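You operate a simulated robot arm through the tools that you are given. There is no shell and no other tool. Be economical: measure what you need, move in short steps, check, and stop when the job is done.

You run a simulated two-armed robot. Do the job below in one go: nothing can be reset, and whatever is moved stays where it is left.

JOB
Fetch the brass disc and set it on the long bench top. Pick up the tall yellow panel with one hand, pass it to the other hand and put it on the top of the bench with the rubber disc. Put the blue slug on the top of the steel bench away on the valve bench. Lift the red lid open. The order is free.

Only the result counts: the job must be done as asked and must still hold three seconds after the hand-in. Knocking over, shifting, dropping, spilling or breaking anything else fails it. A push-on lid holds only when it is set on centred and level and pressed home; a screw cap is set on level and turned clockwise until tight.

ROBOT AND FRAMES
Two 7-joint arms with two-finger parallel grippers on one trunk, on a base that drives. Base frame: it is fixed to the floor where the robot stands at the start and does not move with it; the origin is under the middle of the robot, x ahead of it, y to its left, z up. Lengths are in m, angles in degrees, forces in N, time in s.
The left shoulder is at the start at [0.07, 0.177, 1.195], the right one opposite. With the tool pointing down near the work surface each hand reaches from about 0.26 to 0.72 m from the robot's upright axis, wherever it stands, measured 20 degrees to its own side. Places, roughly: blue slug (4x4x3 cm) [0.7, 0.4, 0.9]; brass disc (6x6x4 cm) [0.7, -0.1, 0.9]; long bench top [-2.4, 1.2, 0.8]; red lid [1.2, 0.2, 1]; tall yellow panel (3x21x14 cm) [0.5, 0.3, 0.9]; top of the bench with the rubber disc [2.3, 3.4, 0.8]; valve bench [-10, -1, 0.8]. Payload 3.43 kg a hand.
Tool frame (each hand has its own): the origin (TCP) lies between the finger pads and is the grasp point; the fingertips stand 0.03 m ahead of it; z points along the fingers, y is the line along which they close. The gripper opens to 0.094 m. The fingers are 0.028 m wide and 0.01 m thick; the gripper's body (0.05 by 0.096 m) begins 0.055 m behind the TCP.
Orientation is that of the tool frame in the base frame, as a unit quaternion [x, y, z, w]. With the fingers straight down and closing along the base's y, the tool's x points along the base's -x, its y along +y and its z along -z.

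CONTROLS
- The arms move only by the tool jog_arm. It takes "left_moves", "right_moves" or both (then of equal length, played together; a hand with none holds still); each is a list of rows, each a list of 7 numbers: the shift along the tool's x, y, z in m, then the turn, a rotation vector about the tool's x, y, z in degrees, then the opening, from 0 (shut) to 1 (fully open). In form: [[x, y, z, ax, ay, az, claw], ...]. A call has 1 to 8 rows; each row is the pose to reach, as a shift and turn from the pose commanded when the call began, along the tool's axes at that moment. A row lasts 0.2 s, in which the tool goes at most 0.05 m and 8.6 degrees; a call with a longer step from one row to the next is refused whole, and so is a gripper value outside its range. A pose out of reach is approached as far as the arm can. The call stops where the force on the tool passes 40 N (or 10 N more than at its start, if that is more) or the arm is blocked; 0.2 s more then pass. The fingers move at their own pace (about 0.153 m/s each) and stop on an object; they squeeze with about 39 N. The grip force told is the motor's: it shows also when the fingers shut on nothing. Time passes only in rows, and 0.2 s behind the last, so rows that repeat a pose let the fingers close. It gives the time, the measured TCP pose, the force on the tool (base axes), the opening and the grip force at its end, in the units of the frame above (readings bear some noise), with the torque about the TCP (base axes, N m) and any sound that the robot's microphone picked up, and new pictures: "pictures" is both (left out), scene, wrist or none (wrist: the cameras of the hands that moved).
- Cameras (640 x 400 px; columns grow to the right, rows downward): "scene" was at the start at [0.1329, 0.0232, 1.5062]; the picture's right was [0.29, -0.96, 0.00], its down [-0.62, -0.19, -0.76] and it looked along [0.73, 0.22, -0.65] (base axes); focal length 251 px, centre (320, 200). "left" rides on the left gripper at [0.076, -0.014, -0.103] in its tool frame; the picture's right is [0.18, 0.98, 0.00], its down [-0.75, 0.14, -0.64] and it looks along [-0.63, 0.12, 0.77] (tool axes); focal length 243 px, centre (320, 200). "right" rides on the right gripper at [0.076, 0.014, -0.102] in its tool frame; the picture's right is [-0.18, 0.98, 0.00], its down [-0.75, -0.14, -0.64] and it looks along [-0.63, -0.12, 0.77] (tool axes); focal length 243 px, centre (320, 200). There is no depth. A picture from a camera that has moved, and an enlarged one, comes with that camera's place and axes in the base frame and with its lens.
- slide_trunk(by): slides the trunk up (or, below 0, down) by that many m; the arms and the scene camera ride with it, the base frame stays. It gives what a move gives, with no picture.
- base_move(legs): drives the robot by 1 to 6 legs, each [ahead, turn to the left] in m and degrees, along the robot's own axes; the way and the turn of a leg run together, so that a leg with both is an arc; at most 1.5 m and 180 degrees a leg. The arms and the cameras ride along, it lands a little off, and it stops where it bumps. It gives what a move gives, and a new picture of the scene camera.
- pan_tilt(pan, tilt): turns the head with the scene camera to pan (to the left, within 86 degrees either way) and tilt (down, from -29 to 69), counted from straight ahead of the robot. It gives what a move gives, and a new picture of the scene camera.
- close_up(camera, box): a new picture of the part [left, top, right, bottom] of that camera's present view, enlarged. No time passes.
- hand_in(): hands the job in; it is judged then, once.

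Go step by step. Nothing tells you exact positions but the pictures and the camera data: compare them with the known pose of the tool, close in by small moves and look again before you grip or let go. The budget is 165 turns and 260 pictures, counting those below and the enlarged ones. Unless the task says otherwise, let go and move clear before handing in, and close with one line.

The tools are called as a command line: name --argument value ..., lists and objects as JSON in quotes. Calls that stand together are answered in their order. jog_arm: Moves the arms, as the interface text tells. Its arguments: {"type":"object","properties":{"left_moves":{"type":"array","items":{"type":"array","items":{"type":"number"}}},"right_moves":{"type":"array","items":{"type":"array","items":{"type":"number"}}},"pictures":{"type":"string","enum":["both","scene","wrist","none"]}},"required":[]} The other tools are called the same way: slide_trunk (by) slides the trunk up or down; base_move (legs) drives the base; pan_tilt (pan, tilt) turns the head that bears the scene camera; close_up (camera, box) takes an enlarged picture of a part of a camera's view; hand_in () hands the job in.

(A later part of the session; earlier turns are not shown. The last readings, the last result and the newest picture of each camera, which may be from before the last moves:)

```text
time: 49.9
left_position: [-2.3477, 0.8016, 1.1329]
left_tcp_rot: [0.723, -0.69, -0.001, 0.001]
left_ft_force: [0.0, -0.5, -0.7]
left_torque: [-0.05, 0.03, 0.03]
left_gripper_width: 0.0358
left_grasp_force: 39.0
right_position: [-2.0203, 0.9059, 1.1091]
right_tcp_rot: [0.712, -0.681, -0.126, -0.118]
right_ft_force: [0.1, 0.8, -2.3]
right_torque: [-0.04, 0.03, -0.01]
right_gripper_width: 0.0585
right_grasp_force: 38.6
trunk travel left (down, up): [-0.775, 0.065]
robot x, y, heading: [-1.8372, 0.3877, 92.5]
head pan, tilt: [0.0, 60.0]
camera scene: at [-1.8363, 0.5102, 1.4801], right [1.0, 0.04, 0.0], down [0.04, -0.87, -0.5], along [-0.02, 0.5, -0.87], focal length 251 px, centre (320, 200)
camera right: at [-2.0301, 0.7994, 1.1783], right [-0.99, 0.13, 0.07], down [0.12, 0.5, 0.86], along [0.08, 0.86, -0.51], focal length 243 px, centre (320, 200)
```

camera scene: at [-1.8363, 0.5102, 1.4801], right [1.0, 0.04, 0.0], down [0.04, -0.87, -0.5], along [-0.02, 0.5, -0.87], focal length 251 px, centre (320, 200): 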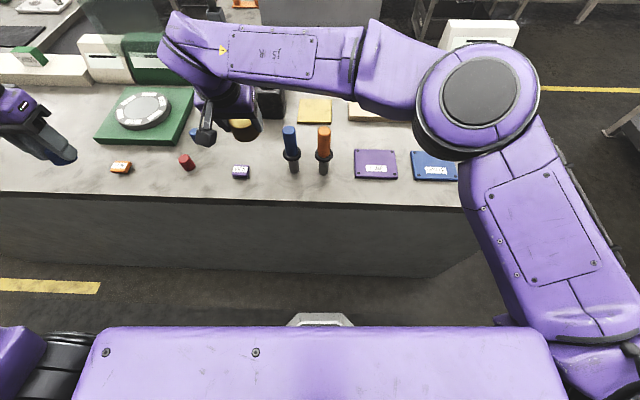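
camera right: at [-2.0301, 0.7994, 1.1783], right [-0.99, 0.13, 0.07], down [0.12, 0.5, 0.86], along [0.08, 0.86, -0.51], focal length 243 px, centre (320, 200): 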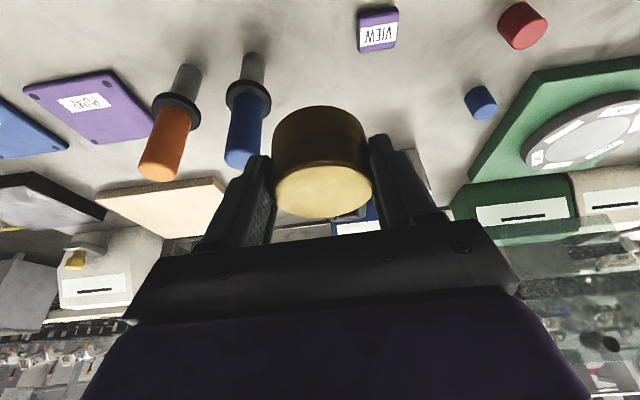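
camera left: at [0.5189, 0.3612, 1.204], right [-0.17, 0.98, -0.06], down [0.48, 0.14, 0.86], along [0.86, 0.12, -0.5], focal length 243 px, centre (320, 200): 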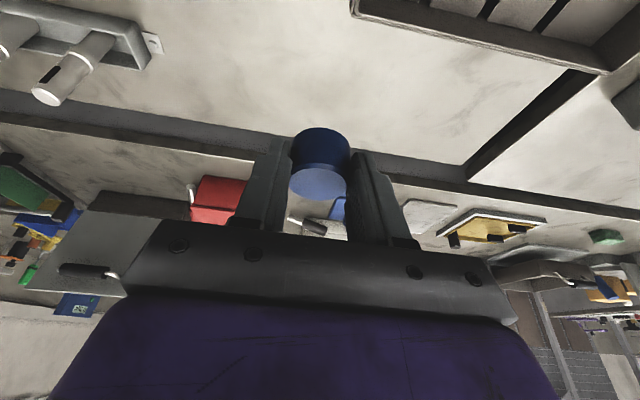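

The spot is clear. Descending straight down to just above contact.

jog_arm --right_moves '[[0.0144, 0, 0.0395, 0, 0, 0, 0], [0.0287, 0, 0.079, 0, 0, 0, 0], [0.0431, 0, 0.1184, 0, 0, 0, 0], [0.0575, 0, 0.158, 0, 0, 0, 0], [0.0698, 0, 0.1918, 0, 0, 0, 0]]'

```text
time: 51.1
left_position: [-2.3511, 0.8009, 1.1321]
left_tcp_rot: [0.723, -0.691, 0.0, 0.0]
left_ft_force: [0.1, 0.5, -1.9]
left_torque: [-0.02, 0.01, -0.02]
left_gripper_width: 0.0356
left_grasp_force: 39.1
right_position: [-2.024, 0.9049, 0.9037]
right_tcp_rot: [0.712, -0.681, -0.126, -0.12]
right_ft_force: [0.1, -0.2, -2.2]
right_torque: [-0.04, -0.01, 0.02]
right_gripper_width: 0.058
right_grasp_force: 39.5
trunk travel left (down, up): [-0.775, 0.065]
robot x, y, heading: [-1.8371, 0.3942, 92.8]
head pan, tilt: [0.0, 60.0]
camera scene: at [-1.8395, 0.5094, 1.4801], right [1.0, 0.04, 0.0], down [0.04, -0.87, -0.5], along [-0.02, 0.5, -0.87], focal length 251 px, centre (320, 200)
camera right: at [-2.0339, 0.7969, 0.9731], right [-0.99, 0.13, 0.06], down [0.12, 0.49, 0.86], along [0.08, 0.86, -0.51], focal length 243 px, centre (320, 200)
```

scene: 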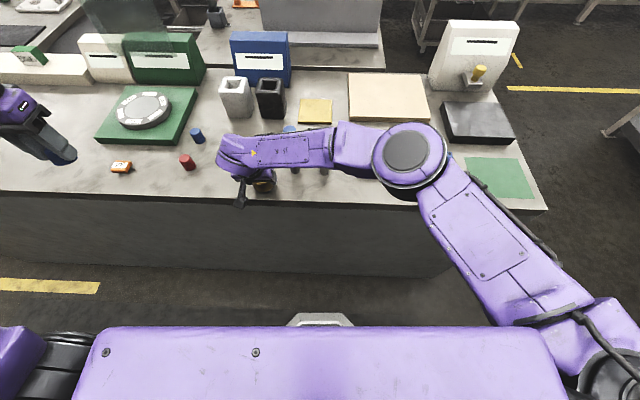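
right: 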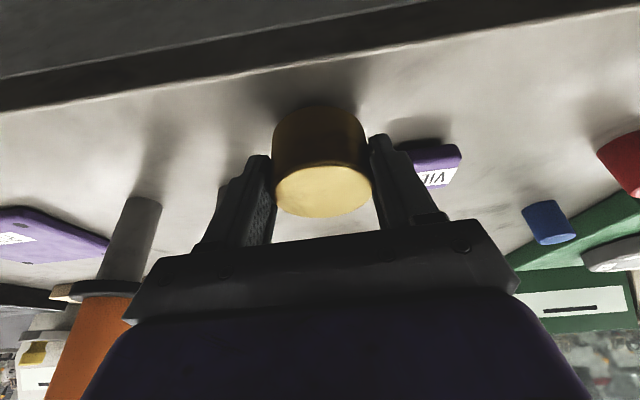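

Nearly down and clear of neighbours. Lowering in small steps to feel contact.

jog_arm --right_moves '[[0.0014, 0, 0.0038, 0, 0, 0, 0], [0.0027, 0, 0.0075, 0, 0, 0, 0], [0.0038, 0, 0.0105, 0, 0, 0, 0]]' --pictures "wrist"

```text
time: 51.9
left_position: [-2.3519, 0.8002, 1.1328]
left_tcp_rot: [0.723, -0.691, 0.0, 0.0]
left_ft_force: [-0.1, -0.1, -0.3]
left_torque: [0.01, 0.01, -0.01]
left_gripper_width: 0.0357
left_grasp_force: 38.7
right_position: [-2.0252, 0.904, 0.8944]
right_tcp_rot: [0.712, -0.681, -0.125, -0.12]
right_ft_force: [-0.5, -0.6, -1.9]
right_torque: [-0.02, 0.02, 0.0]
right_gripper_width: 0.0579
right_grasp_force: 39.7
trunk travel left (down, up): [-0.775, 0.065]
robot x, y, heading: [-1.8348, 0.3896, 92.7]
head pan, tilt: [0.0, 60.0]
camera right: at [-2.0339, 0.7972, 0.9635], right [-0.99, 0.13, 0.06], down [0.12, 0.49, 0.86], along [0.08, 0.86, -0.51], focal length 243 px, centre (320, 200)
```

right: 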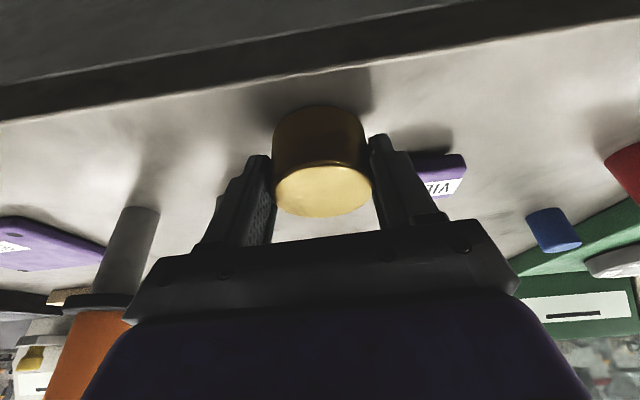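

jog_arm --right_moves '[[0.0007, 0, 0.002, 0, 0, 0, 0], [0.0014, 0, 0.0038, 0, 0, 0, 0], [0.002, 0, 0.0056, 0, 0, 0, 0]]' --pictures "none"

```text
time: 52.7
left_position: [-2.3503, 0.7984, 1.1331]
left_tcp_rot: [0.723, -0.691, -0.002, 0.0]
left_ft_force: [0.4, 0.4, -1.4]
left_torque: [-0.01, 0.02, -0.01]
left_gripper_width: 0.0357
left_grasp_force: 39.1
right_position: [-2.0252, 0.9043, 0.89]
right_tcp_rot: [0.711, -0.681, -0.128, -0.121]
right_ft_force: [-0.2, -0.7, 18.1]
right_torque: [-0.34, -0.19, 0.02]
right_gripper_width: 0.0582
right_grasp_force: 38.3
trunk travel left (down, up): [-0.775, 0.065]
robot x, y, heading: [-1.8376, 0.3949, 92.7]
head pan, tilt: [0.0, 60.0]
```

Contact felt (18 N). Opening slightly and withdrawing along the tool axis.

jog_arm --right_moves '[[0, 0, 0, 0, 0, 0, 0.7], [0, 0, 0, 0, 0, 0, 0.7], [0, 0, -0.02, 0, 0, 0, 0.7], [0, 0, -0.06, 0, 0, 0, 0.7], [0, 0, -0.1, 0, 0, 0, 0.7], [0, 0, -0.14, 0, 0, 0, 0.7]]'

```text
time: 54.1
left_position: [-2.3523, 0.7986, 1.1327]
left_tcp_rot: [0.723, -0.691, -0.001, 0.0]
left_ft_force: [0.4, 0.7, -0.9]
left_torque: [-0.02, -0.01, 0.01]
left_gripper_width: 0.0354
left_grasp_force: 39.2
right_position: [-2.0243, 0.858, 1.0205]
right_tcp_rot: [0.712, -0.68, -0.126, -0.12]
right_ft_force: [-0.2, 0.0, 0.7]
right_torque: [0.03, 0.02, 0.02]
right_gripper_width: 0.0656
right_grasp_force: 0.1
trunk travel left (down, up): [-0.775, 0.065]
robot x, y, heading: [-1.8351, 0.3906, 92.5]
head pan, tilt: [0.0, 60.0]
camera scene: at [-1.8394, 0.5074, 1.4802], right [1.0, 0.04, 0.0], down [0.04, -0.86, -0.5], along [-0.02, 0.5, -0.87], focal length 251 px, centre (320, 200)
camera right: at [-2.0327, 0.7509, 1.0903], right [-0.99, 0.13, 0.06], down [0.12, 0.49, 0.86], along [0.08, 0.86, -0.5], focal length 243 px, centre (320, 200)
```

scene: 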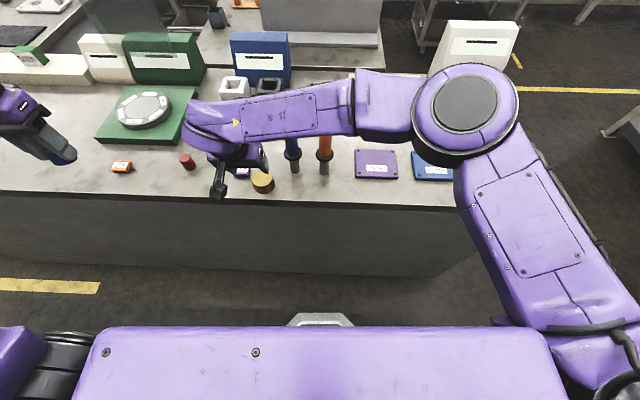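
right: 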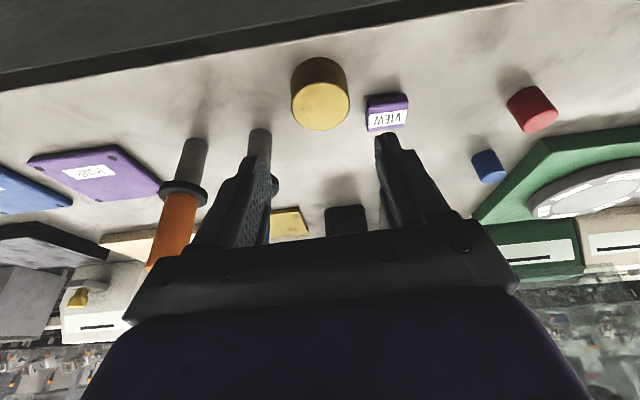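

Disc is placed upright on the bench. Now raise and tuck the right arm, then back out.

jog_arm --right_moves '[[-0.014, 0, -0.04, 0, 0, 0, 0.7], [-0.028, 0, -0.08, 0, 0, 0, 0.7], [-0.035, -0.01, -0.11, 0, 4, 0, 0.7], [0.0, -0.04, -0.125, 0, 8, 0, 0.7], [0.03, -0.075, -0.14, 0, 12, 0, 0.7], [0.053, -0.115, -0.147, 0, 16, 0, 0.7], [0.053, -0.16, -0.147, 0, 20, 0, 0.7], [0.053, -0.205, -0.147, 0, 20, 0, 0.7]]' --pictures "none"

base_move --legs '[[-0.4, 0]]'

pan_tilt --pan 40 --tilt 30

```text
time: 55.9
left_position: [-2.3497, 0.7993, 1.1346]
left_tcp_rot: [0.723, -0.691, -0.001, 0.0]
left_ft_force: [0.4, 0.1, -0.3]
left_torque: [-0.01, 0.01, -0.02]
left_gripper_width: 0.0358
left_grasp_force: 39.0
right_position: [-1.8109, 0.762, 1.1397]
right_tcp_rot: [0.723, -0.691, -0.001, 0.001]
right_ft_force: [0.1, -0.5, 0.2]
right_torque: [0.01, 0.04, -0.01]
right_gripper_width: 0.066
right_grasp_force: 0.0
trunk travel left (down, up): [-0.775, 0.065]
robot x, y, heading: [-1.836, 0.394, 92.4]
head pan, tilt: [0.0, 60.0]
```

```text
time: 58.4
left_position: [-2.3325, 0.4138, 1.1315]
left_tcp_rot: [0.722, -0.692, 0.0, 0.0]
left_ft_force: [-1.0, 0.8, -0.8]
left_torque: [0.02, -0.01, 0.03]
left_gripper_width: 0.0358
left_grasp_force: 39.4
right_position: [-1.7964, 0.3757, 1.1399]
right_tcp_rot: [0.722, -0.692, -0.001, 0.0]
right_ft_force: [0.4, 0.2, 0.2]
right_torque: [0.03, 0.0, -0.01]
right_gripper_width: 0.066
right_grasp_force: 0.1
trunk travel left (down, up): [-0.775, 0.065]
robot x, y, heading: [-1.8146, 0.003, 92.6]
head pan, tilt: [0.0, 60.0]
camera scene: at [-1.8224, 0.1217, 1.4801], right [1.0, 0.04, 0.0], down [0.04, -0.87, -0.5], along [-0.02, 0.5, -0.87], focal length 251 px, centre (320, 200)
```

scene: 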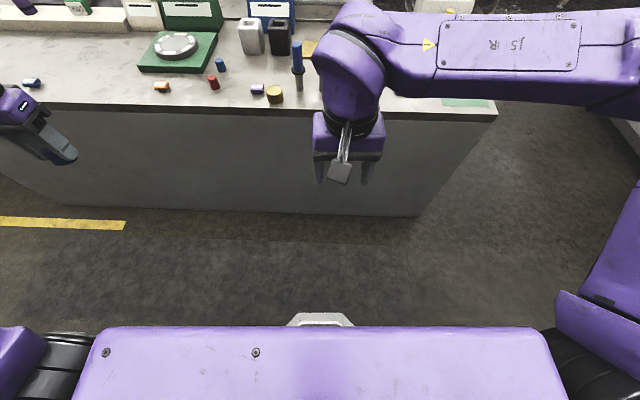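

```text
time: 59.4
left_position: [-2.3335, 0.4135, 1.1321]
left_tcp_rot: [0.722, -0.692, 0.0, -0.001]
left_ft_force: [0.1, -0.5, -0.2]
left_torque: [-0.03, 0.0, 0.0]
left_gripper_width: 0.0358
left_grasp_force: 38.6
right_position: [-1.7965, 0.377, 1.1388]
right_tcp_rot: [0.722, -0.692, 0.001, 0.0]
right_ft_force: [0.3, -0.8, 0.0]
right_torque: [0.01, -0.01, -0.03]
right_gripper_width: 0.0659
right_grasp_force: 0.0
trunk travel left (down, up): [-0.775, 0.065]
robot x, y, heading: [-1.8195, 0.0089, 92.7]
head pan, tilt: [40.0, 30.0]
camera scene: at [-1.8804, 0.1212, 1.5221], right [0.74, 0.67, 0.0], down [0.34, -0.37, -0.87], along [-0.58, 0.64, -0.5], focal length 251 px, centre (320, 200)
```

scene: 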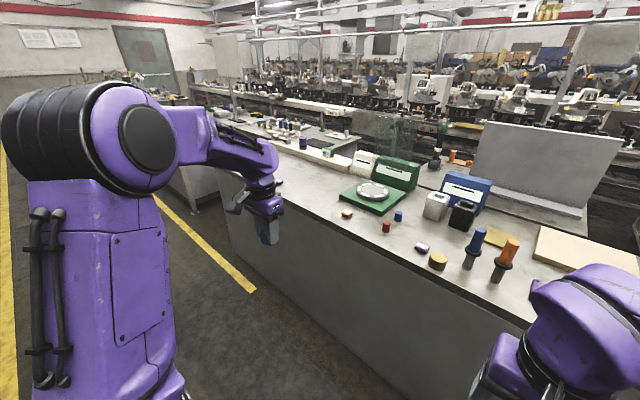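

The disc is fine on the long bench. I tuck the left hand inward, turn to face −x, and drive along the corridor in stages.

jog_arm --left_moves '[[0.01, -0.04, 0, 0, 0, 0, 0], [0.02, -0.08, 0, 0, 0, 0, 0], [0.03, -0.12, 0, 0, 0, 0, 0], [0.04, -0.16, 0, 0, 0, 0, 0]]' --pictures "none"

pan_tilt --pan 0 --tilt 15

base_move --legs '[[0, 87], [1.5, 0], [1.5, 0]]'

```text
time: 60.4
left_position: [-2.1679, 0.3812, 1.1347]
left_tcp_rot: [0.723, -0.691, -0.002, 0.001]
left_ft_force: [0.3, -0.4, -1.1]
left_torque: [-0.02, 0.04, -0.02]
left_gripper_width: 0.0358
left_grasp_force: 39.0
right_position: [-1.7927, 0.3743, 1.141]
right_tcp_rot: [0.722, -0.692, -0.001, 0.001]
right_ft_force: [0.1, -0.7, 0.9]
right_torque: [0.01, 0.01, 0.01]
right_gripper_width: 0.0659
right_grasp_force: 0.0
trunk travel left (down, up): [-0.775, 0.065]
robot x, y, heading: [-1.8187, 0.0069, 92.4]
head pan, tilt: [40.0, 30.0]
```

```text
time: 61.5
left_position: [-2.171, 0.3817, 1.1331]
left_tcp_rot: [0.722, -0.691, 0.0, 0.0]
left_ft_force: [0.6, 0.2, -0.9]
left_torque: [-0.02, 0.02, 0.02]
left_gripper_width: 0.0359
left_grasp_force: 38.6
right_position: [-1.7959, 0.3763, 1.1392]
right_tcp_rot: [0.723, -0.691, 0.0, 0.001]
right_ft_force: [0.4, 0.7, -0.6]
right_torque: [0.0, 0.02, -0.06]
right_gripper_width: 0.066
right_grasp_force: 0.1
trunk travel left (down, up): [-0.775, 0.065]
robot x, y, heading: [-1.8173, 0.0074, 92.6]
head pan, tilt: [0.0, 15.0]
camera scene: at [-1.823, 0.1472, 1.5464], right [1.0, 0.04, 0.0], down [0.01, -0.26, -0.97], along [-0.04, 0.96, -0.26], focal length 251 px, centre (320, 200)
```

scene: 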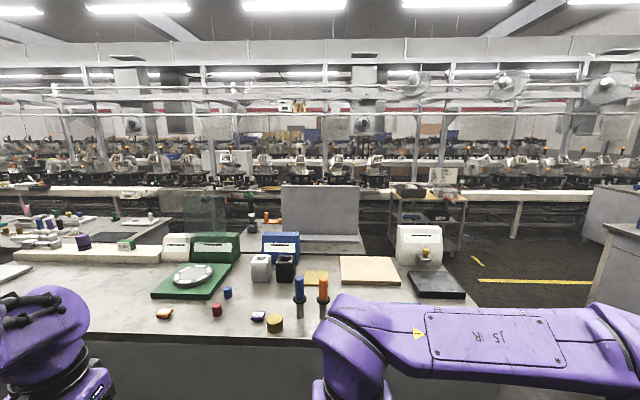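

```text
time: 79.7
left_position: [-5.2509, -0.1794, 1.1329]
left_tcp_rot: [1.0, -0.029, 0.0, 0.0]
left_ft_force: [0.0, 0.5, -1.6]
left_torque: [0.02, 0.01, -0.01]
left_gripper_width: 0.0358
left_grasp_force: 39.2
right_position: [-5.2062, 0.1924, 1.1399]
right_tcp_rot: [1.0, -0.029, -0.001, 0.0]
right_ft_force: [0.2, 0.0, 0.1]
right_torque: [-0.03, -0.01, -0.01]
right_gripper_width: 0.0659
right_grasp_force: 0.1
trunk travel left (down, up): [-0.775, 0.065]
robot x, y, heading: [-4.837, 0.1315, 176.5]
head pan, tilt: [0.0, 15.0]
camera scene: at [-4.9813, 0.1399, 1.5465], right [0.06, 1.0, 0.0], down [0.26, -0.02, -0.97], along [-0.96, 0.06, -0.26], focal length 251 px, centre (320, 200)
```

scene: 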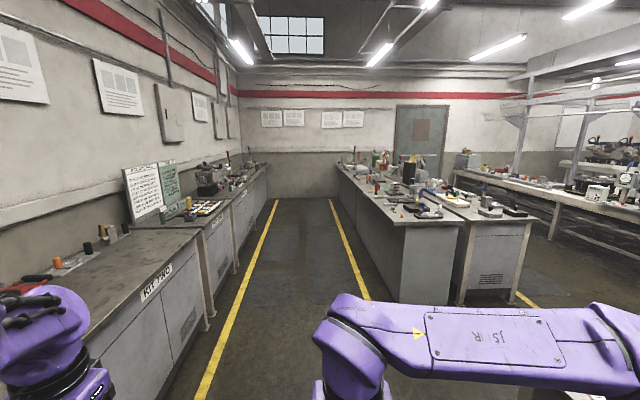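

Drifting slightly right; I correct the heading and continue.

base_move --legs '[[0, 6], [1.5, 0], [1.5, 0]]'

pan_tilt --pan 35 --tilt 20

```text
time: 94.7
left_position: [-8.1988, -0.3518, 1.1326]
left_tcp_rot: [1.0, 0.026, -0.001, 0.0]
left_ft_force: [-0.4, 0.1, -1.5]
left_torque: [0.06, 0.0, -0.01]
left_gripper_width: 0.0356
left_grasp_force: 38.5
right_position: [-8.1959, 0.0221, 1.1408]
right_tcp_rot: [1.0, 0.026, 0.0, 0.0]
right_ft_force: [-0.3, 0.3, -0.3]
right_torque: [0.02, 0.01, -0.03]
right_gripper_width: 0.0655
right_grasp_force: 0.0
trunk travel left (down, up): [-0.775, 0.065]
robot x, y, heading: [-7.8246, 0.0036, -177.3]
head pan, tilt: [0.0, 15.0]
camera scene: at [-7.9675, -0.0057, 1.5465], right [-0.05, 1.0, 0.0], down [0.26, 0.01, -0.97], along [-0.96, -0.05, -0.26], focal length 251 px, centre (320, 200)
```

scene: 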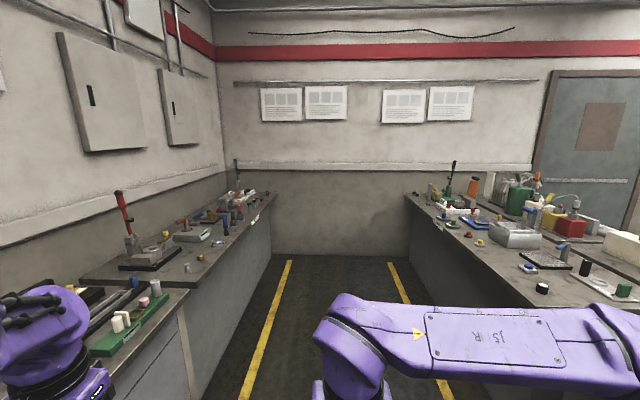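

```text
time: 95.7
left_position: [-8.1989, -0.3516, 1.1337]
left_tcp_rot: [1.0, 0.026, 0.0, 0.0]
left_ft_force: [0.3, -0.6, -0.8]
left_torque: [-0.03, 0.01, 0.01]
left_gripper_width: 0.0356
left_grasp_force: 38.9
right_position: [-8.1948, 0.0226, 1.1392]
right_tcp_rot: [1.0, 0.026, 0.0, -0.001]
right_ft_force: [-0.3, 0.3, -0.5]
right_torque: [-0.03, -0.01, -0.01]
right_gripper_width: 0.0656
right_grasp_force: 0.1
trunk travel left (down, up): [-0.775, 0.065]
robot x, y, heading: [-7.8265, 0.0032, -177.2]
head pan, tilt: [35.0, 20.0]
camera scene: at [-7.9479, -0.0581, 1.5383], right [-0.61, 0.79, 0.0], down [0.27, 0.21, -0.94], along [-0.74, -0.58, -0.34], focal length 251 px, centre (320, 200)
```

scene: 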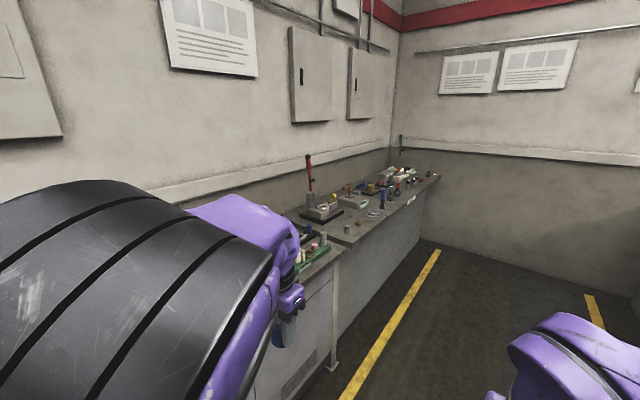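

The last wall bench (x −8.93 to about −10.7, edge y≈−0.65) matches the valve bench position. I drive on and face it.

base_move --legs '[[1.5, 0], [0.3, 0], [0, 87]]'

pan_tilt --pan 0 --tilt 40

```text
time: 108.4
left_position: [-9.2957, -0.4835, 1.1324]
left_tcp_rot: [0.715, 0.699, 0.0, 0.001]
left_ft_force: [0.4, 0.7, -0.9]
left_torque: [0.02, 0.03, 0.02]
left_gripper_width: 0.0357
left_grasp_force: 39.1
right_position: [-9.6691, -0.4524, 1.1405]
right_tcp_rot: [0.715, 0.699, 0.0, 0.0]
right_ft_force: [0.5, -0.3, 0.3]
right_torque: [0.02, 0.0, -0.01]
right_gripper_width: 0.0659
right_grasp_force: 0.0
trunk travel left (down, up): [-0.775, 0.065]
robot x, y, heading: [-9.6234, -0.0838, -91.3]
head pan, tilt: [35.0, 20.0]
camera scene: at [-9.5706, -0.2136, 1.5383], right [-0.83, -0.55, 0.0], down [-0.19, 0.28, -0.94], along [0.52, -0.78, -0.34], focal length 251 px, centre (320, 200)
```

scene: 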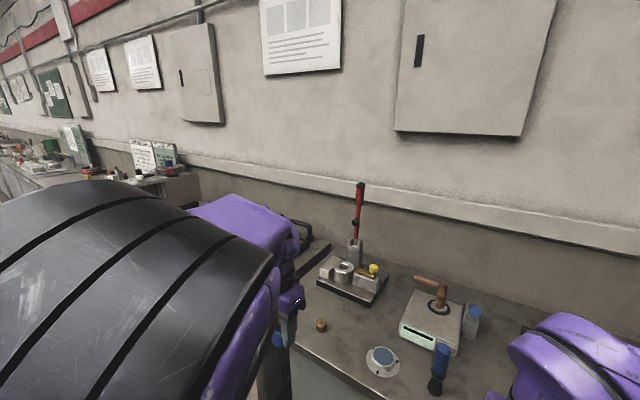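

```text
time: 109.4
left_position: [-9.2974, -0.4839, 1.1331]
left_tcp_rot: [0.715, 0.699, -0.001, 0.0]
left_ft_force: [0.9, 0.0, -0.1]
left_torque: [-0.02, 0.0, -0.02]
left_gripper_width: 0.0357
left_grasp_force: 38.6
right_position: [-9.6692, -0.4529, 1.1402]
right_tcp_rot: [0.715, 0.699, 0.001, 0.001]
right_ft_force: [0.3, -0.3, -0.3]
right_torque: [0.0, 0.0, 0.02]
right_gripper_width: 0.0658
right_grasp_force: 0.1
trunk travel left (down, up): [-0.775, 0.065]
robot x, y, heading: [-9.6233, -0.0811, -91.5]
head pan, tilt: [0.0, 40.0]
camera scene: at [-9.624, -0.2212, 1.5069], right [-1.0, 0.02, 0.0], down [0.01, 0.64, -0.77], along [-0.02, -0.77, -0.64], focal length 251 px, centre (320, 200)
```

scene: 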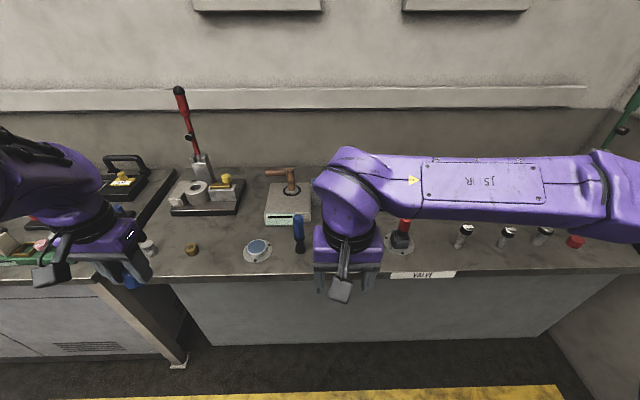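

The label reads VALV(E) – right bench. A free spot lies at about [−9.305, −0.76], between the brass plug and the dial. I drive closer.

base_move --legs '[[0.17, 0]]'

pan_tilt --pan 15 --tilt 58

```text
time: 110.9
left_position: [-9.3009, -0.6505, 1.1329]
left_tcp_rot: [0.716, 0.698, -0.002, 0.001]
left_ft_force: [0.5, 0.8, -0.5]
left_torque: [-0.03, 0.0, 0.02]
left_gripper_width: 0.0356
left_grasp_force: 39.3
right_position: [-9.6743, -0.6188, 1.1413]
right_tcp_rot: [0.716, 0.698, -0.001, 0.001]
right_ft_force: [0.3, -0.9, 0.2]
right_torque: [0.02, 0.01, 0.02]
right_gripper_width: 0.0656
right_grasp_force: 0.2
trunk travel left (down, up): [-0.775, 0.065]
robot x, y, heading: [-9.6288, -0.2548, -91.3]
head pan, tilt: [0.0, 40.0]
camera scene: at [-9.6283, -0.3872, 1.5072], right [-1.0, 0.02, 0.0], down [0.02, 0.64, -0.77], along [-0.02, -0.77, -0.64], focal length 251 px, centre (320, 200)
```

scene: 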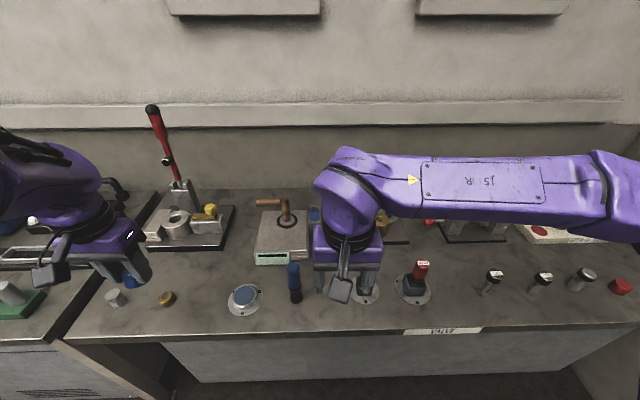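

```text
time: 111.7
left_position: [-9.3011, -0.653, 1.1324]
left_tcp_rot: [0.716, 0.698, 0.001, 0.001]
left_ft_force: [0.5, 0.6, -0.6]
left_torque: [0.02, 0.03, 0.01]
left_gripper_width: 0.0356
left_grasp_force: 38.9
right_position: [-9.6752, -0.6233, 1.138]
right_tcp_rot: [0.716, 0.698, 0.0, 0.0]
right_ft_force: [-0.4, 0.5, -0.7]
right_torque: [0.05, -0.01, 0.0]
right_gripper_width: 0.0661
right_grasp_force: 0.1
trunk travel left (down, up): [-0.775, 0.065]
robot x, y, heading: [-9.6279, -0.2532, -91.6]
head pan, tilt: [15.0, 58.0]
camera scene: at [-9.6102, -0.3731, 1.4825], right [-0.97, -0.23, 0.0], down [-0.2, 0.82, -0.53], along [0.12, -0.52, -0.85], focal length 251 px, centre (320, 200)
```

scene: 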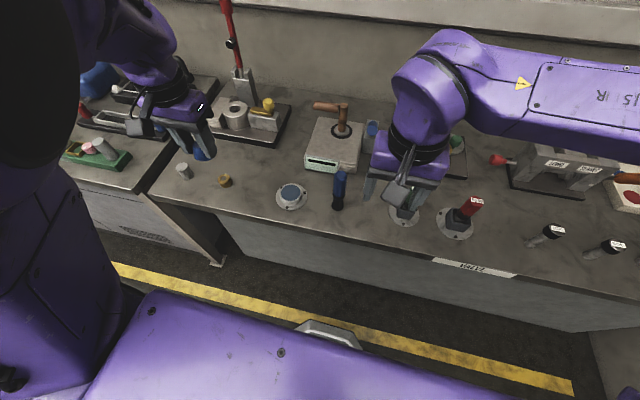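

Moving the left hand over the gap with the 20° pitch restored.

jog_arm --left_moves '[[-0.025, -0.002, 0.0266, 0, -4, 0, 0], [-0.05, -0.004, 0.0532, 0, -8, 0, 0], [-0.075, -0.007, 0.08, 0, -12, 0, 0], [-0.1, -0.009, 0.1064, 0, -16, 0, 0], [-0.125, -0.011, 0.133, 0, -20, 0, 0]]'

```text
time: 112.9
left_position: [-9.3131, -0.7798, 1.0008]
left_tcp_rot: [0.705, 0.688, -0.124, 0.122]
left_ft_force: [-0.4, -0.5, -1.4]
left_torque: [-0.01, -0.01, 0.01]
left_gripper_width: 0.0356
left_grasp_force: 38.7
right_position: [-9.6726, -0.623, 1.1389]
right_tcp_rot: [0.716, 0.698, 0.0, -0.001]
right_ft_force: [0.1, -0.3, 0.3]
right_torque: [0.05, 0.01, 0.01]
right_gripper_width: 0.066
right_grasp_force: 0.0
trunk travel left (down, up): [-0.775, 0.065]
robot x, y, heading: [-9.6262, -0.2538, -91.5]
head pan, tilt: [15.0, 58.0]
camera scene: at [-9.6088, -0.374, 1.4824], right [-0.97, -0.23, 0.0], down [-0.2, 0.83, -0.53], along [0.12, -0.51, -0.85], focal length 251 px, centre (320, 200)
camera left: at [-9.3239, -0.671, 1.0702], right [0.99, 0.15, -0.06], down [0.13, -0.49, 0.86], along [0.1, -0.86, -0.5], focal length 243 px, centre (320, 200)
```

scene: 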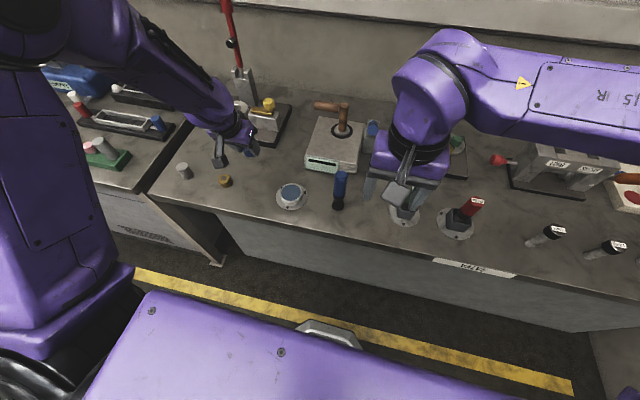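
left: 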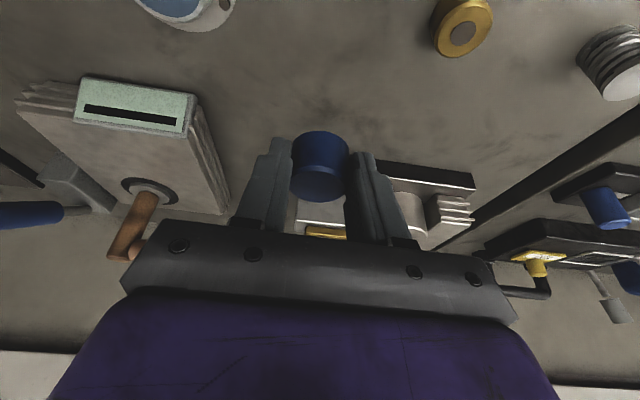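

Clear below. Descending.

jog_arm --left_moves '[[0.0137, 0, 0.0376, 0, 0, 0, 0], [0.0274, 0, 0.0752, 0, 0, 0, 0], [0.0345, 0, 0.0949, 0, 0, 0, 0]]'

```text
time: 113.7
left_position: [-9.3166, -0.7767, 0.902]
left_tcp_rot: [0.705, 0.687, -0.125, 0.123]
left_ft_force: [0.0, 0.3, -1.4]
left_torque: [0.02, 0.01, 0.01]
left_gripper_width: 0.0357
left_grasp_force: 38.8
right_position: [-9.6743, -0.6218, 1.1405]
right_tcp_rot: [0.716, 0.698, 0.001, -0.001]
right_ft_force: [-0.3, -0.1, 0.7]
right_torque: [0.01, 0.02, 0.02]
right_gripper_width: 0.0658
right_grasp_force: 0.0
trunk travel left (down, up): [-0.775, 0.065]
robot x, y, heading: [-9.6222, -0.2549, -91.5]
head pan, tilt: [15.0, 58.0]
camera scene: at [-9.6105, -0.3716, 1.4826], right [-0.97, -0.23, 0.0], down [-0.2, 0.82, -0.53], along [0.12, -0.52, -0.85], focal length 251 px, centre (320, 200)
camera left: at [-9.3261, -0.6695, 0.9702], right [0.99, 0.15, -0.06], down [0.13, -0.49, 0.86], along [0.1, -0.86, -0.5], focal length 243 px, centre (320, 200)
```

scene: 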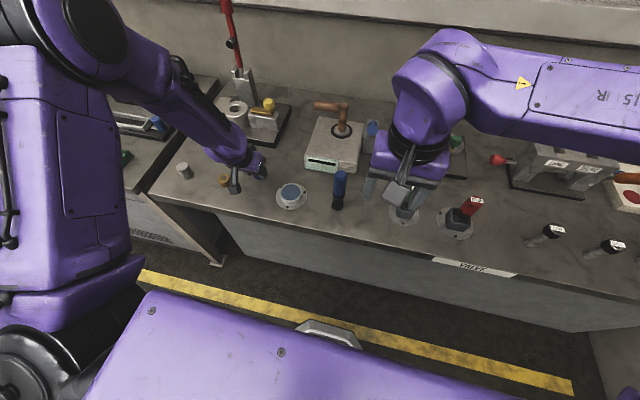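
left: 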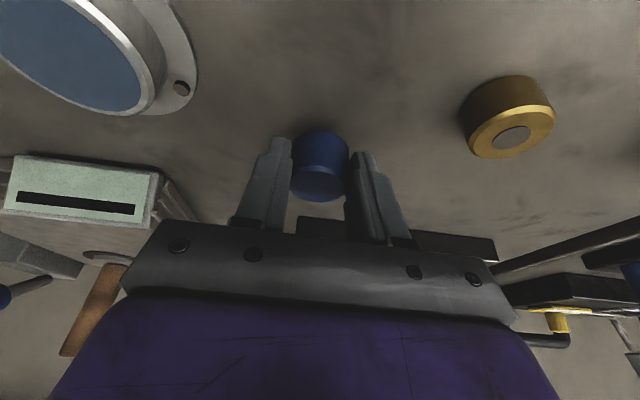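

jog_arm --left_moves '[[0.0014, 0, 0.0038, 0, 0, 0, 0], [0.0027, 0, 0.0075, 0, 0, 0, 0], [0.0038, 0, 0.0105, 0, 0, 0, 0], [0.0045, 0, 0.0122, 0, 0, 0, 0]]' --pictures "none"

```text
time: 114.7
left_position: [-9.3157, -0.777, 0.8893]
left_tcp_rot: [0.704, 0.688, -0.126, 0.124]
left_ft_force: [1.5, -0.6, 12.9]
left_torque: [-0.15, 0.15, 0.0]
left_gripper_width: 0.0357
left_grasp_force: 38.4
right_position: [-9.6753, -0.6204, 1.1406]
right_tcp_rot: [0.716, 0.698, 0.0, 0.001]
right_ft_force: [-0.4, 0.3, 0.1]
right_torque: [-0.02, -0.03, -0.01]
right_gripper_width: 0.0662
right_grasp_force: 0.1
trunk travel left (down, up): [-0.775, 0.065]
robot x, y, heading: [-9.6256, -0.2517, -91.4]
head pan, tilt: [15.0, 58.0]
```

Contact felt. Releasing and backing off along the tool axis.

jog_arm --left_moves '[[0, 0, 0, 0, 0, 0, 0.55], [0, 0, 0, 0, 0, 0, 0.55], [0, 0, -0.02, 0, 0, 0, 0.55], [0, 0, -0.06, 0, 0, 0, 0.55], [0, 0, -0.1, 0, 0, 0, 0.55], [0, 0, -0.14, 0, 0, 0, 0.55]]' --pictures "wrist"

```text
time: 116.1
left_position: [-9.3143, -0.7275, 1.0192]
left_tcp_rot: [0.704, 0.688, -0.125, 0.123]
left_ft_force: [0.7, 1.2, 0.8]
left_torque: [-0.01, 0.03, 0.0]
left_gripper_width: 0.0517
left_grasp_force: 0.1
right_position: [-9.6743, -0.6196, 1.1392]
right_tcp_rot: [0.716, 0.698, 0.0, 0.0]
right_ft_force: [-0.3, -0.5, -0.2]
right_torque: [-0.01, 0.0, -0.02]
right_gripper_width: 0.0656
right_grasp_force: 0.0
trunk travel left (down, up): [-0.775, 0.065]
robot x, y, heading: [-9.6256, -0.2508, -91.4]
head pan, tilt: [15.0, 58.0]
camera left: at [-9.3255, -0.6197, 1.0881], right [0.99, 0.15, -0.06], down [0.13, -0.49, 0.86], along [0.1, -0.86, -0.5], focal length 243 px, centre (320, 200)
```

left: 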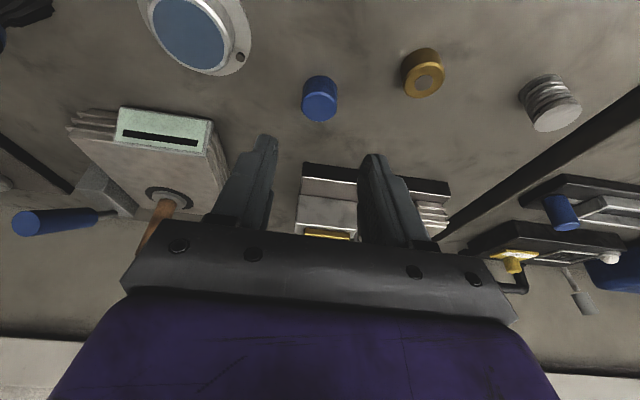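

The slug stands on the valve bench. Tucking the left arm and heading back.

jog_arm --left_moves '[[-0.014, 0, -0.038, 0, 0, 0, 0.55], [-0.028, 0, -0.076, 0, 4, 0, 0.55], [-0.03, 0, -0.1, 0, 8, 0, 0.6], [-0.005, 0, -0.115, 0, 12, 0, 0.7], [0.02, 0, -0.13, 0, 16, 0, 0.8], [0.046, 0, -0.139, 0, 20, 0, 0.8]]' --pictures "none"

pan_tilt --pan 0 --tilt 15

base_move --legs '[[-0.27, 0], [0, 91.5], [1.5, 0], [1.5, 0]]'

```text
time: 117.5
left_position: [-9.3061, -0.6477, 1.1285]
left_tcp_rot: [0.715, 0.699, -0.008, -0.007]
left_ft_force: [0.1, -0.3, 0.5]
left_torque: [-0.01, 0.03, 0.0]
left_gripper_width: 0.075
left_grasp_force: 0.1
left hand out of reach, approached as far as the arm can: row 6
right_position: [-9.6728, -0.6217, 1.1394]
right_tcp_rot: [0.716, 0.698, 0.0, 0.0]
right_ft_force: [-0.1, -0.8, -0.6]
right_torque: [-0.04, -0.02, 0.0]
right_gripper_width: 0.066
right_grasp_force: 0.1
trunk travel left (down, up): [-0.775, 0.065]
robot x, y, heading: [-9.6281, -0.2546, -91.0]
head pan, tilt: [15.0, 58.0]
```

```text
time: 118.6
left_position: [-9.3067, -0.6482, 1.1256]
left_tcp_rot: [0.714, 0.7, -0.006, -0.007]
left_ft_force: [0.8, 0.6, -0.1]
left_torque: [0.02, 0.0, 0.0]
left_gripper_width: 0.0753
left_grasp_force: 0.1
right_position: [-9.6734, -0.6209, 1.1397]
right_tcp_rot: [0.715, 0.699, 0.0, 0.0]
right_ft_force: [-0.1, 0.0, -0.2]
right_torque: [0.01, 0.0, 0.01]
right_gripper_width: 0.0656
right_grasp_force: 0.1
trunk travel left (down, up): [-0.775, 0.065]
robot x, y, heading: [-9.6237, -0.2508, -91.4]
head pan, tilt: [0.0, 15.0]
camera scene: at [-9.6284, -0.3985, 1.5464], right [-1.0, 0.02, 0.0], down [0.01, 0.26, -0.97], along [-0.02, -0.97, -0.26], focal length 251 px, centre (320, 200)
```

scene: 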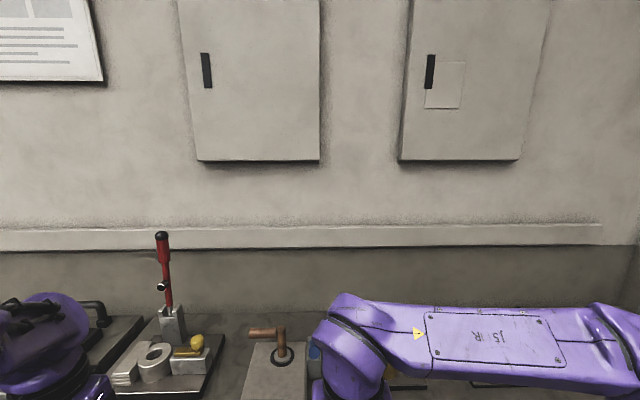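

```text
time: 138.4
left_position: [-6.2679, 0.4332, 1.1263]
left_tcp_rot: [-0.013, 1.0, -0.008, 0.001]
left_ft_force: [0.2, -0.1, 0.3]
left_torque: [0.01, 0.02, -0.02]
left_gripper_width: 0.0752
left_grasp_force: 0.1
right_position: [-6.2771, 0.0651, 1.1402]
right_tcp_rot: [-0.011, 1.0, 0.0, 0.0]
right_ft_force: [0.6, 0.1, -0.4]
right_torque: [0.04, 0.0, 0.0]
right_gripper_width: 0.0659
right_grasp_force: 0.1
trunk travel left (down, up): [-0.775, 0.065]
robot x, y, heading: [-6.6461, 0.0929, 1.4]
head pan, tilt: [0.0, 15.0]
camera scene: at [-6.5019, 0.096, 1.5465], right [0.02, -1.0, 0.0], down [-0.26, -0.01, -0.97], along [0.97, 0.02, -0.26], focal length 251 px, centre (320, 200)
```

scene: 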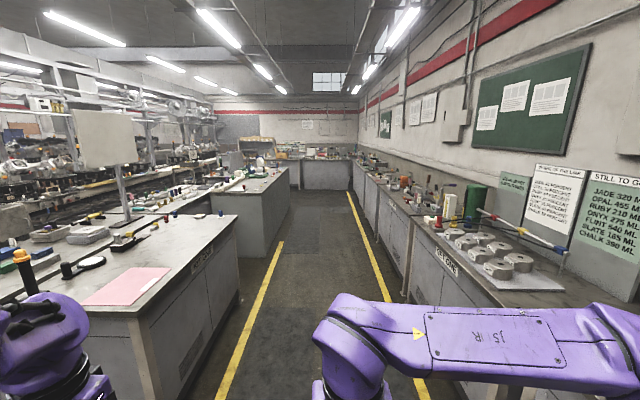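

On course; correcting slightly and continuing.

base_move --legs '[[0, -4.5], [1.5, 0], [1.5, 2], [1.5, 1]]'

```text
time: 160.3
left_position: [-1.775, 0.1442, 1.1257]
left_tcp_rot: [0.011, 1.0, -0.011, 0.0]
left_ft_force: [0.1, -0.2, 0.2]
left_torque: [0.03, -0.02, 0.01]
left_gripper_width: 0.0751
left_grasp_force: 0.0
right_position: [-1.8023, -0.2236, 1.1397]
right_tcp_rot: [0.012, 1.0, -0.001, 0.0]
right_ft_force: [0.0, 0.3, -0.7]
right_torque: [0.0, 0.01, 0.04]
right_gripper_width: 0.066
right_grasp_force: 0.0
trunk travel left (down, up): [-0.775, 0.065]
robot x, y, heading: [-2.1704, -0.1762, -1.2]
head pan, tilt: [0.0, 15.0]
camera scene: at [-2.0247, -0.1803, 1.5465], right [-0.03, -1.0, 0.0], down [-0.26, 0.01, -0.97], along [0.97, -0.02, -0.26], focal length 251 px, centre (320, 200)
```

scene: 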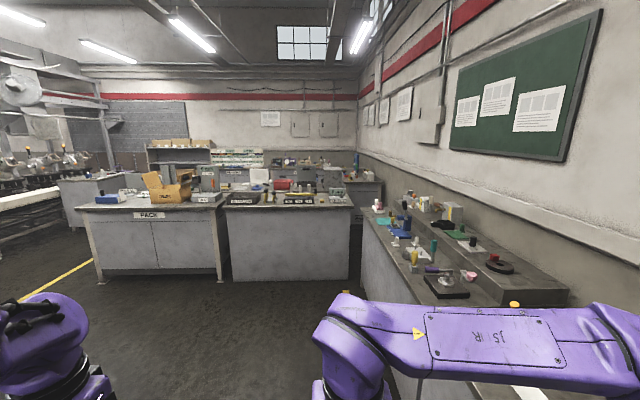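

Approaching the start bench. Driving back to the starting stance.

base_move --legs '[[0, 7], [1.5, 0], [0, -6]]'

```text
time: 168.9
left_position: [-0.2747, 0.2612, 1.1256]
left_tcp_rot: [0.018, 1.0, -0.011, -0.001]
left_ft_force: [0.4, -0.7, -0.3]
left_torque: [-0.01, 0.0, -0.02]
left_gripper_width: 0.0751
left_grasp_force: 0.1
right_position: [-0.3078, -0.1041, 1.1404]
right_tcp_rot: [0.02, 1.0, 0.0, 0.0]
right_ft_force: [-0.6, 0.1, 0.2]
right_torque: [-0.01, 0.01, -0.02]
right_gripper_width: 0.0656
right_grasp_force: 0.1
trunk travel left (down, up): [-0.775, 0.065]
robot x, y, heading: [-0.6755, -0.0531, -2.3]
head pan, tilt: [0.0, 15.0]
camera scene: at [-0.5296, -0.0584, 1.5465], right [-0.04, -1.0, 0.0], down [-0.26, 0.01, -0.97], along [0.97, -0.04, -0.26], focal length 251 px, centre (320, 200)
```

scene: 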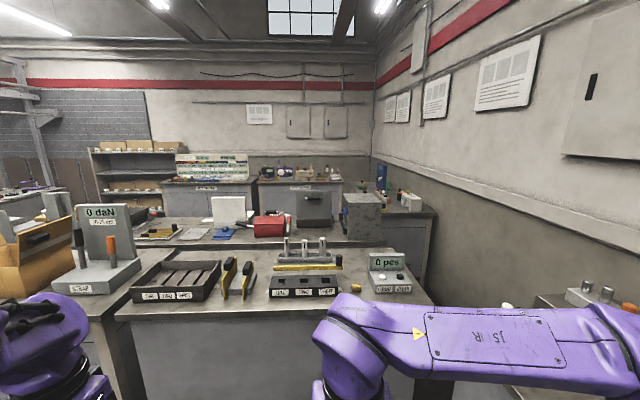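

base_move --legs '[[0, 6], [0.64, 0], [0, -4]]'

pan_tilt --pan 20 --tilt 50

close_up --camera "scene" --box '[200, 60, 440, 260]'

```text
time: 173.4
left_position: [0.3535, 0.3191, 1.1243]
left_tcp_rot: [-0.001, 1.0, -0.013, 0.0]
left_ft_force: [-0.2, 0.5, 0.8]
left_torque: [-0.03, -0.04, 0.0]
left_gripper_width: 0.0752
left_grasp_force: 0.0
right_position: [0.335, -0.0491, 1.1404]
right_tcp_rot: [0.001, 1.0, -0.001, 0.001]
right_ft_force: [0.1, 0.7, -0.2]
right_torque: [0.02, -0.04, -0.02]
right_gripper_width: 0.0659
right_grasp_force: 0.1
trunk travel left (down, up): [-0.775, 0.065]
robot x, y, heading: [-0.0318, -0.0129, -0.3]
head pan, tilt: [0.0, 15.0]
camera scene: at [0.1107, -0.0115, 1.5466], right [0.0, -1.0, 0.0], down [-0.26, 0.0, -0.97], along [0.97, 0.0, -0.26], focal length 251 px, centre (320, 200)
```

scene: 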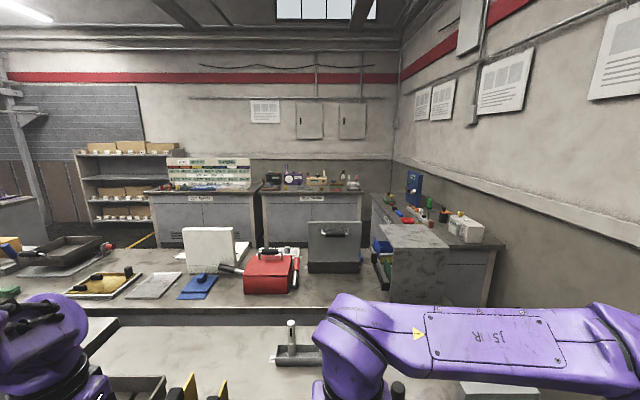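

```text
time: 174.4
left_position: [0.3543, 0.3169, 1.1257]
left_tcp_rot: [-0.001, 1.0, -0.011, 0.0]
left_ft_force: [0.1, -0.1, 0.5]
left_torque: [-0.05, 0.0, -0.02]
left_gripper_width: 0.0752
left_grasp_force: 0.0
right_position: [0.3353, -0.0522, 1.1403]
right_tcp_rot: [0.0, 1.0, -0.001, 0.0]
right_ft_force: [0.1, -0.5, 0.4]
right_torque: [0.0, 0.0, 0.01]
right_gripper_width: 0.0658
right_grasp_force: 0.0
trunk travel left (down, up): [-0.775, 0.065]
robot x, y, heading: [-0.0298, -0.0103, -0.4]
head pan, tilt: [20.0, 50.0]
camera scene: at [0.0907, 0.0123, 1.4928], right [0.34, -0.94, 0.0], down [-0.72, -0.26, -0.64], along [0.61, 0.22, -0.77], focal length 251 px, centre (320, 200)
```

scene: 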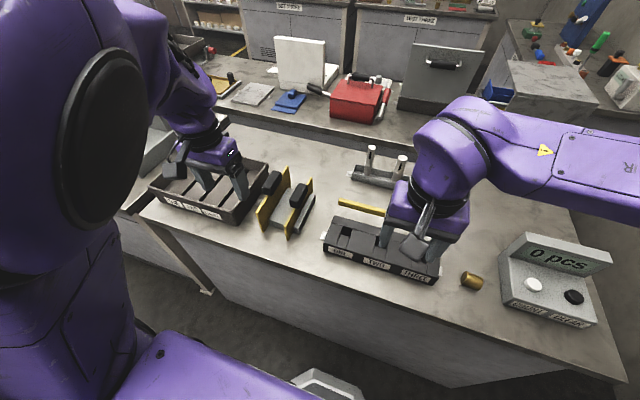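

```text
2.00 times, centred on (320, 160) of scene
camera zoom: at [0.0907, 0.0123, 1.4928], right [0.34, -0.94, 0.0], down [-0.72, -0.26, -0.64], along [0.61, 0.22, -0.77], focal length 502 px, centre (320, 280)
```

zoom: 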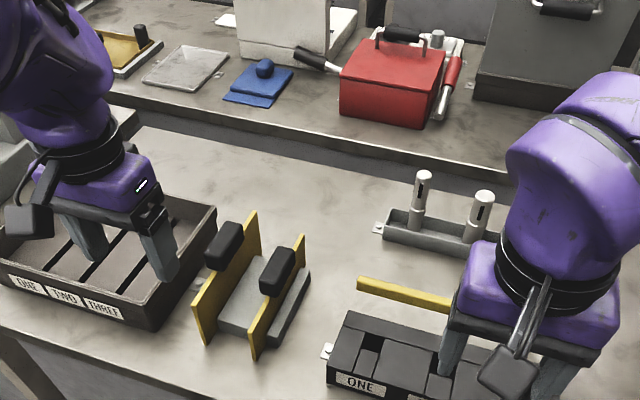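

I'm back at the start stance. Moving the left hand over the taller (left) panel for a close look.

jog_arm --left_moves '[[-0.03, 0, 0, 0, 0, 0, 0.8], [-0.06, 0, 0, 0, 0, 0, 0.8], [-0.1, 0, 0, 0, 0, 0, 0.8]]'

close_up --camera "left" --box '[200, 0, 440, 200]'

```text
time: 175.2
left_position: [0.4541, 0.3169, 1.1262]
left_tcp_rot: [-0.001, 1.0, -0.01, -0.001]
left_ft_force: [0.6, -0.4, 0.1]
left_torque: [0.02, 0.03, 0.03]
left_gripper_width: 0.0753
left_grasp_force: 0.0
right_position: [0.3358, -0.0521, 1.1393]
right_tcp_rot: [0.002, 1.0, -0.001, 0.0]
right_ft_force: [0.4, 0.6, 0.6]
right_torque: [0.02, -0.01, 0.0]
right_gripper_width: 0.0659
right_grasp_force: 0.1
trunk travel left (down, up): [-0.775, 0.065]
robot x, y, heading: [-0.0338, -0.0124, -0.2]
head pan, tilt: [20.0, 50.0]
camera scene: at [0.0927, 0.0127, 1.4925], right [0.34, -0.94, 0.0], down [-0.72, -0.26, -0.64], along [0.6, 0.22, -0.77], focal length 251 px, centre (320, 200)
camera left: at [0.3802, 0.3043, 1.227], right [-0.19, 0.98, -0.02], down [0.75, 0.16, 0.64], along [0.63, 0.1, -0.77], focal length 243 px, centre (320, 200)
```

scene: 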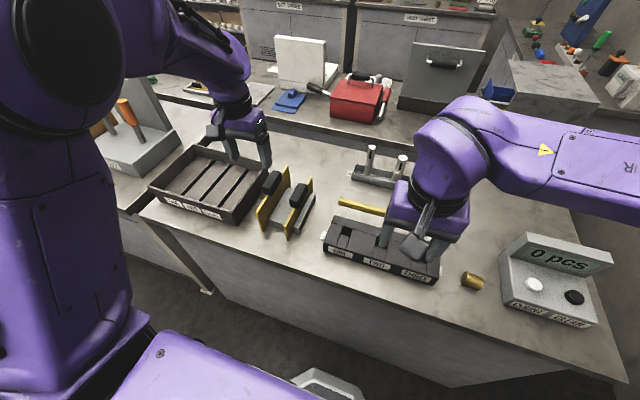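
left: 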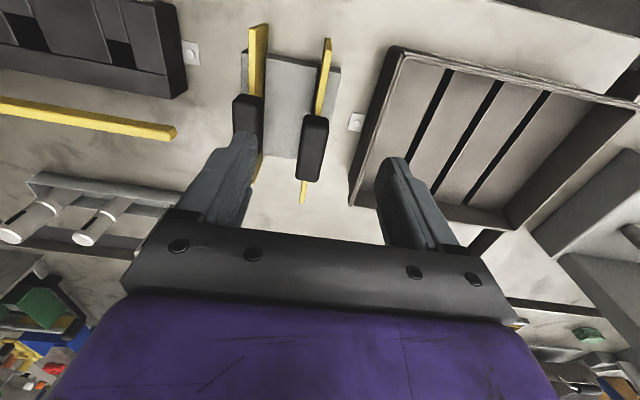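

```text
2.00 times, centred on (320, 100) of left
camera zoom: at [0.3802, 0.3043, 1.227], right [-0.19, 0.98, -0.02], down [0.75, 0.16, 0.64], along [0.63, 0.1, -0.77], focal length 485 px, centre (320, 400)
```

zoom: 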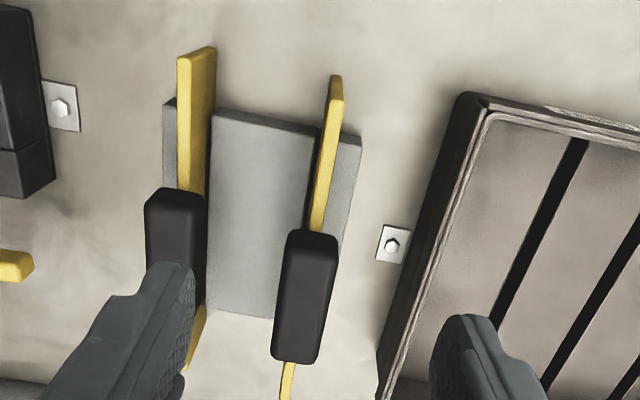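

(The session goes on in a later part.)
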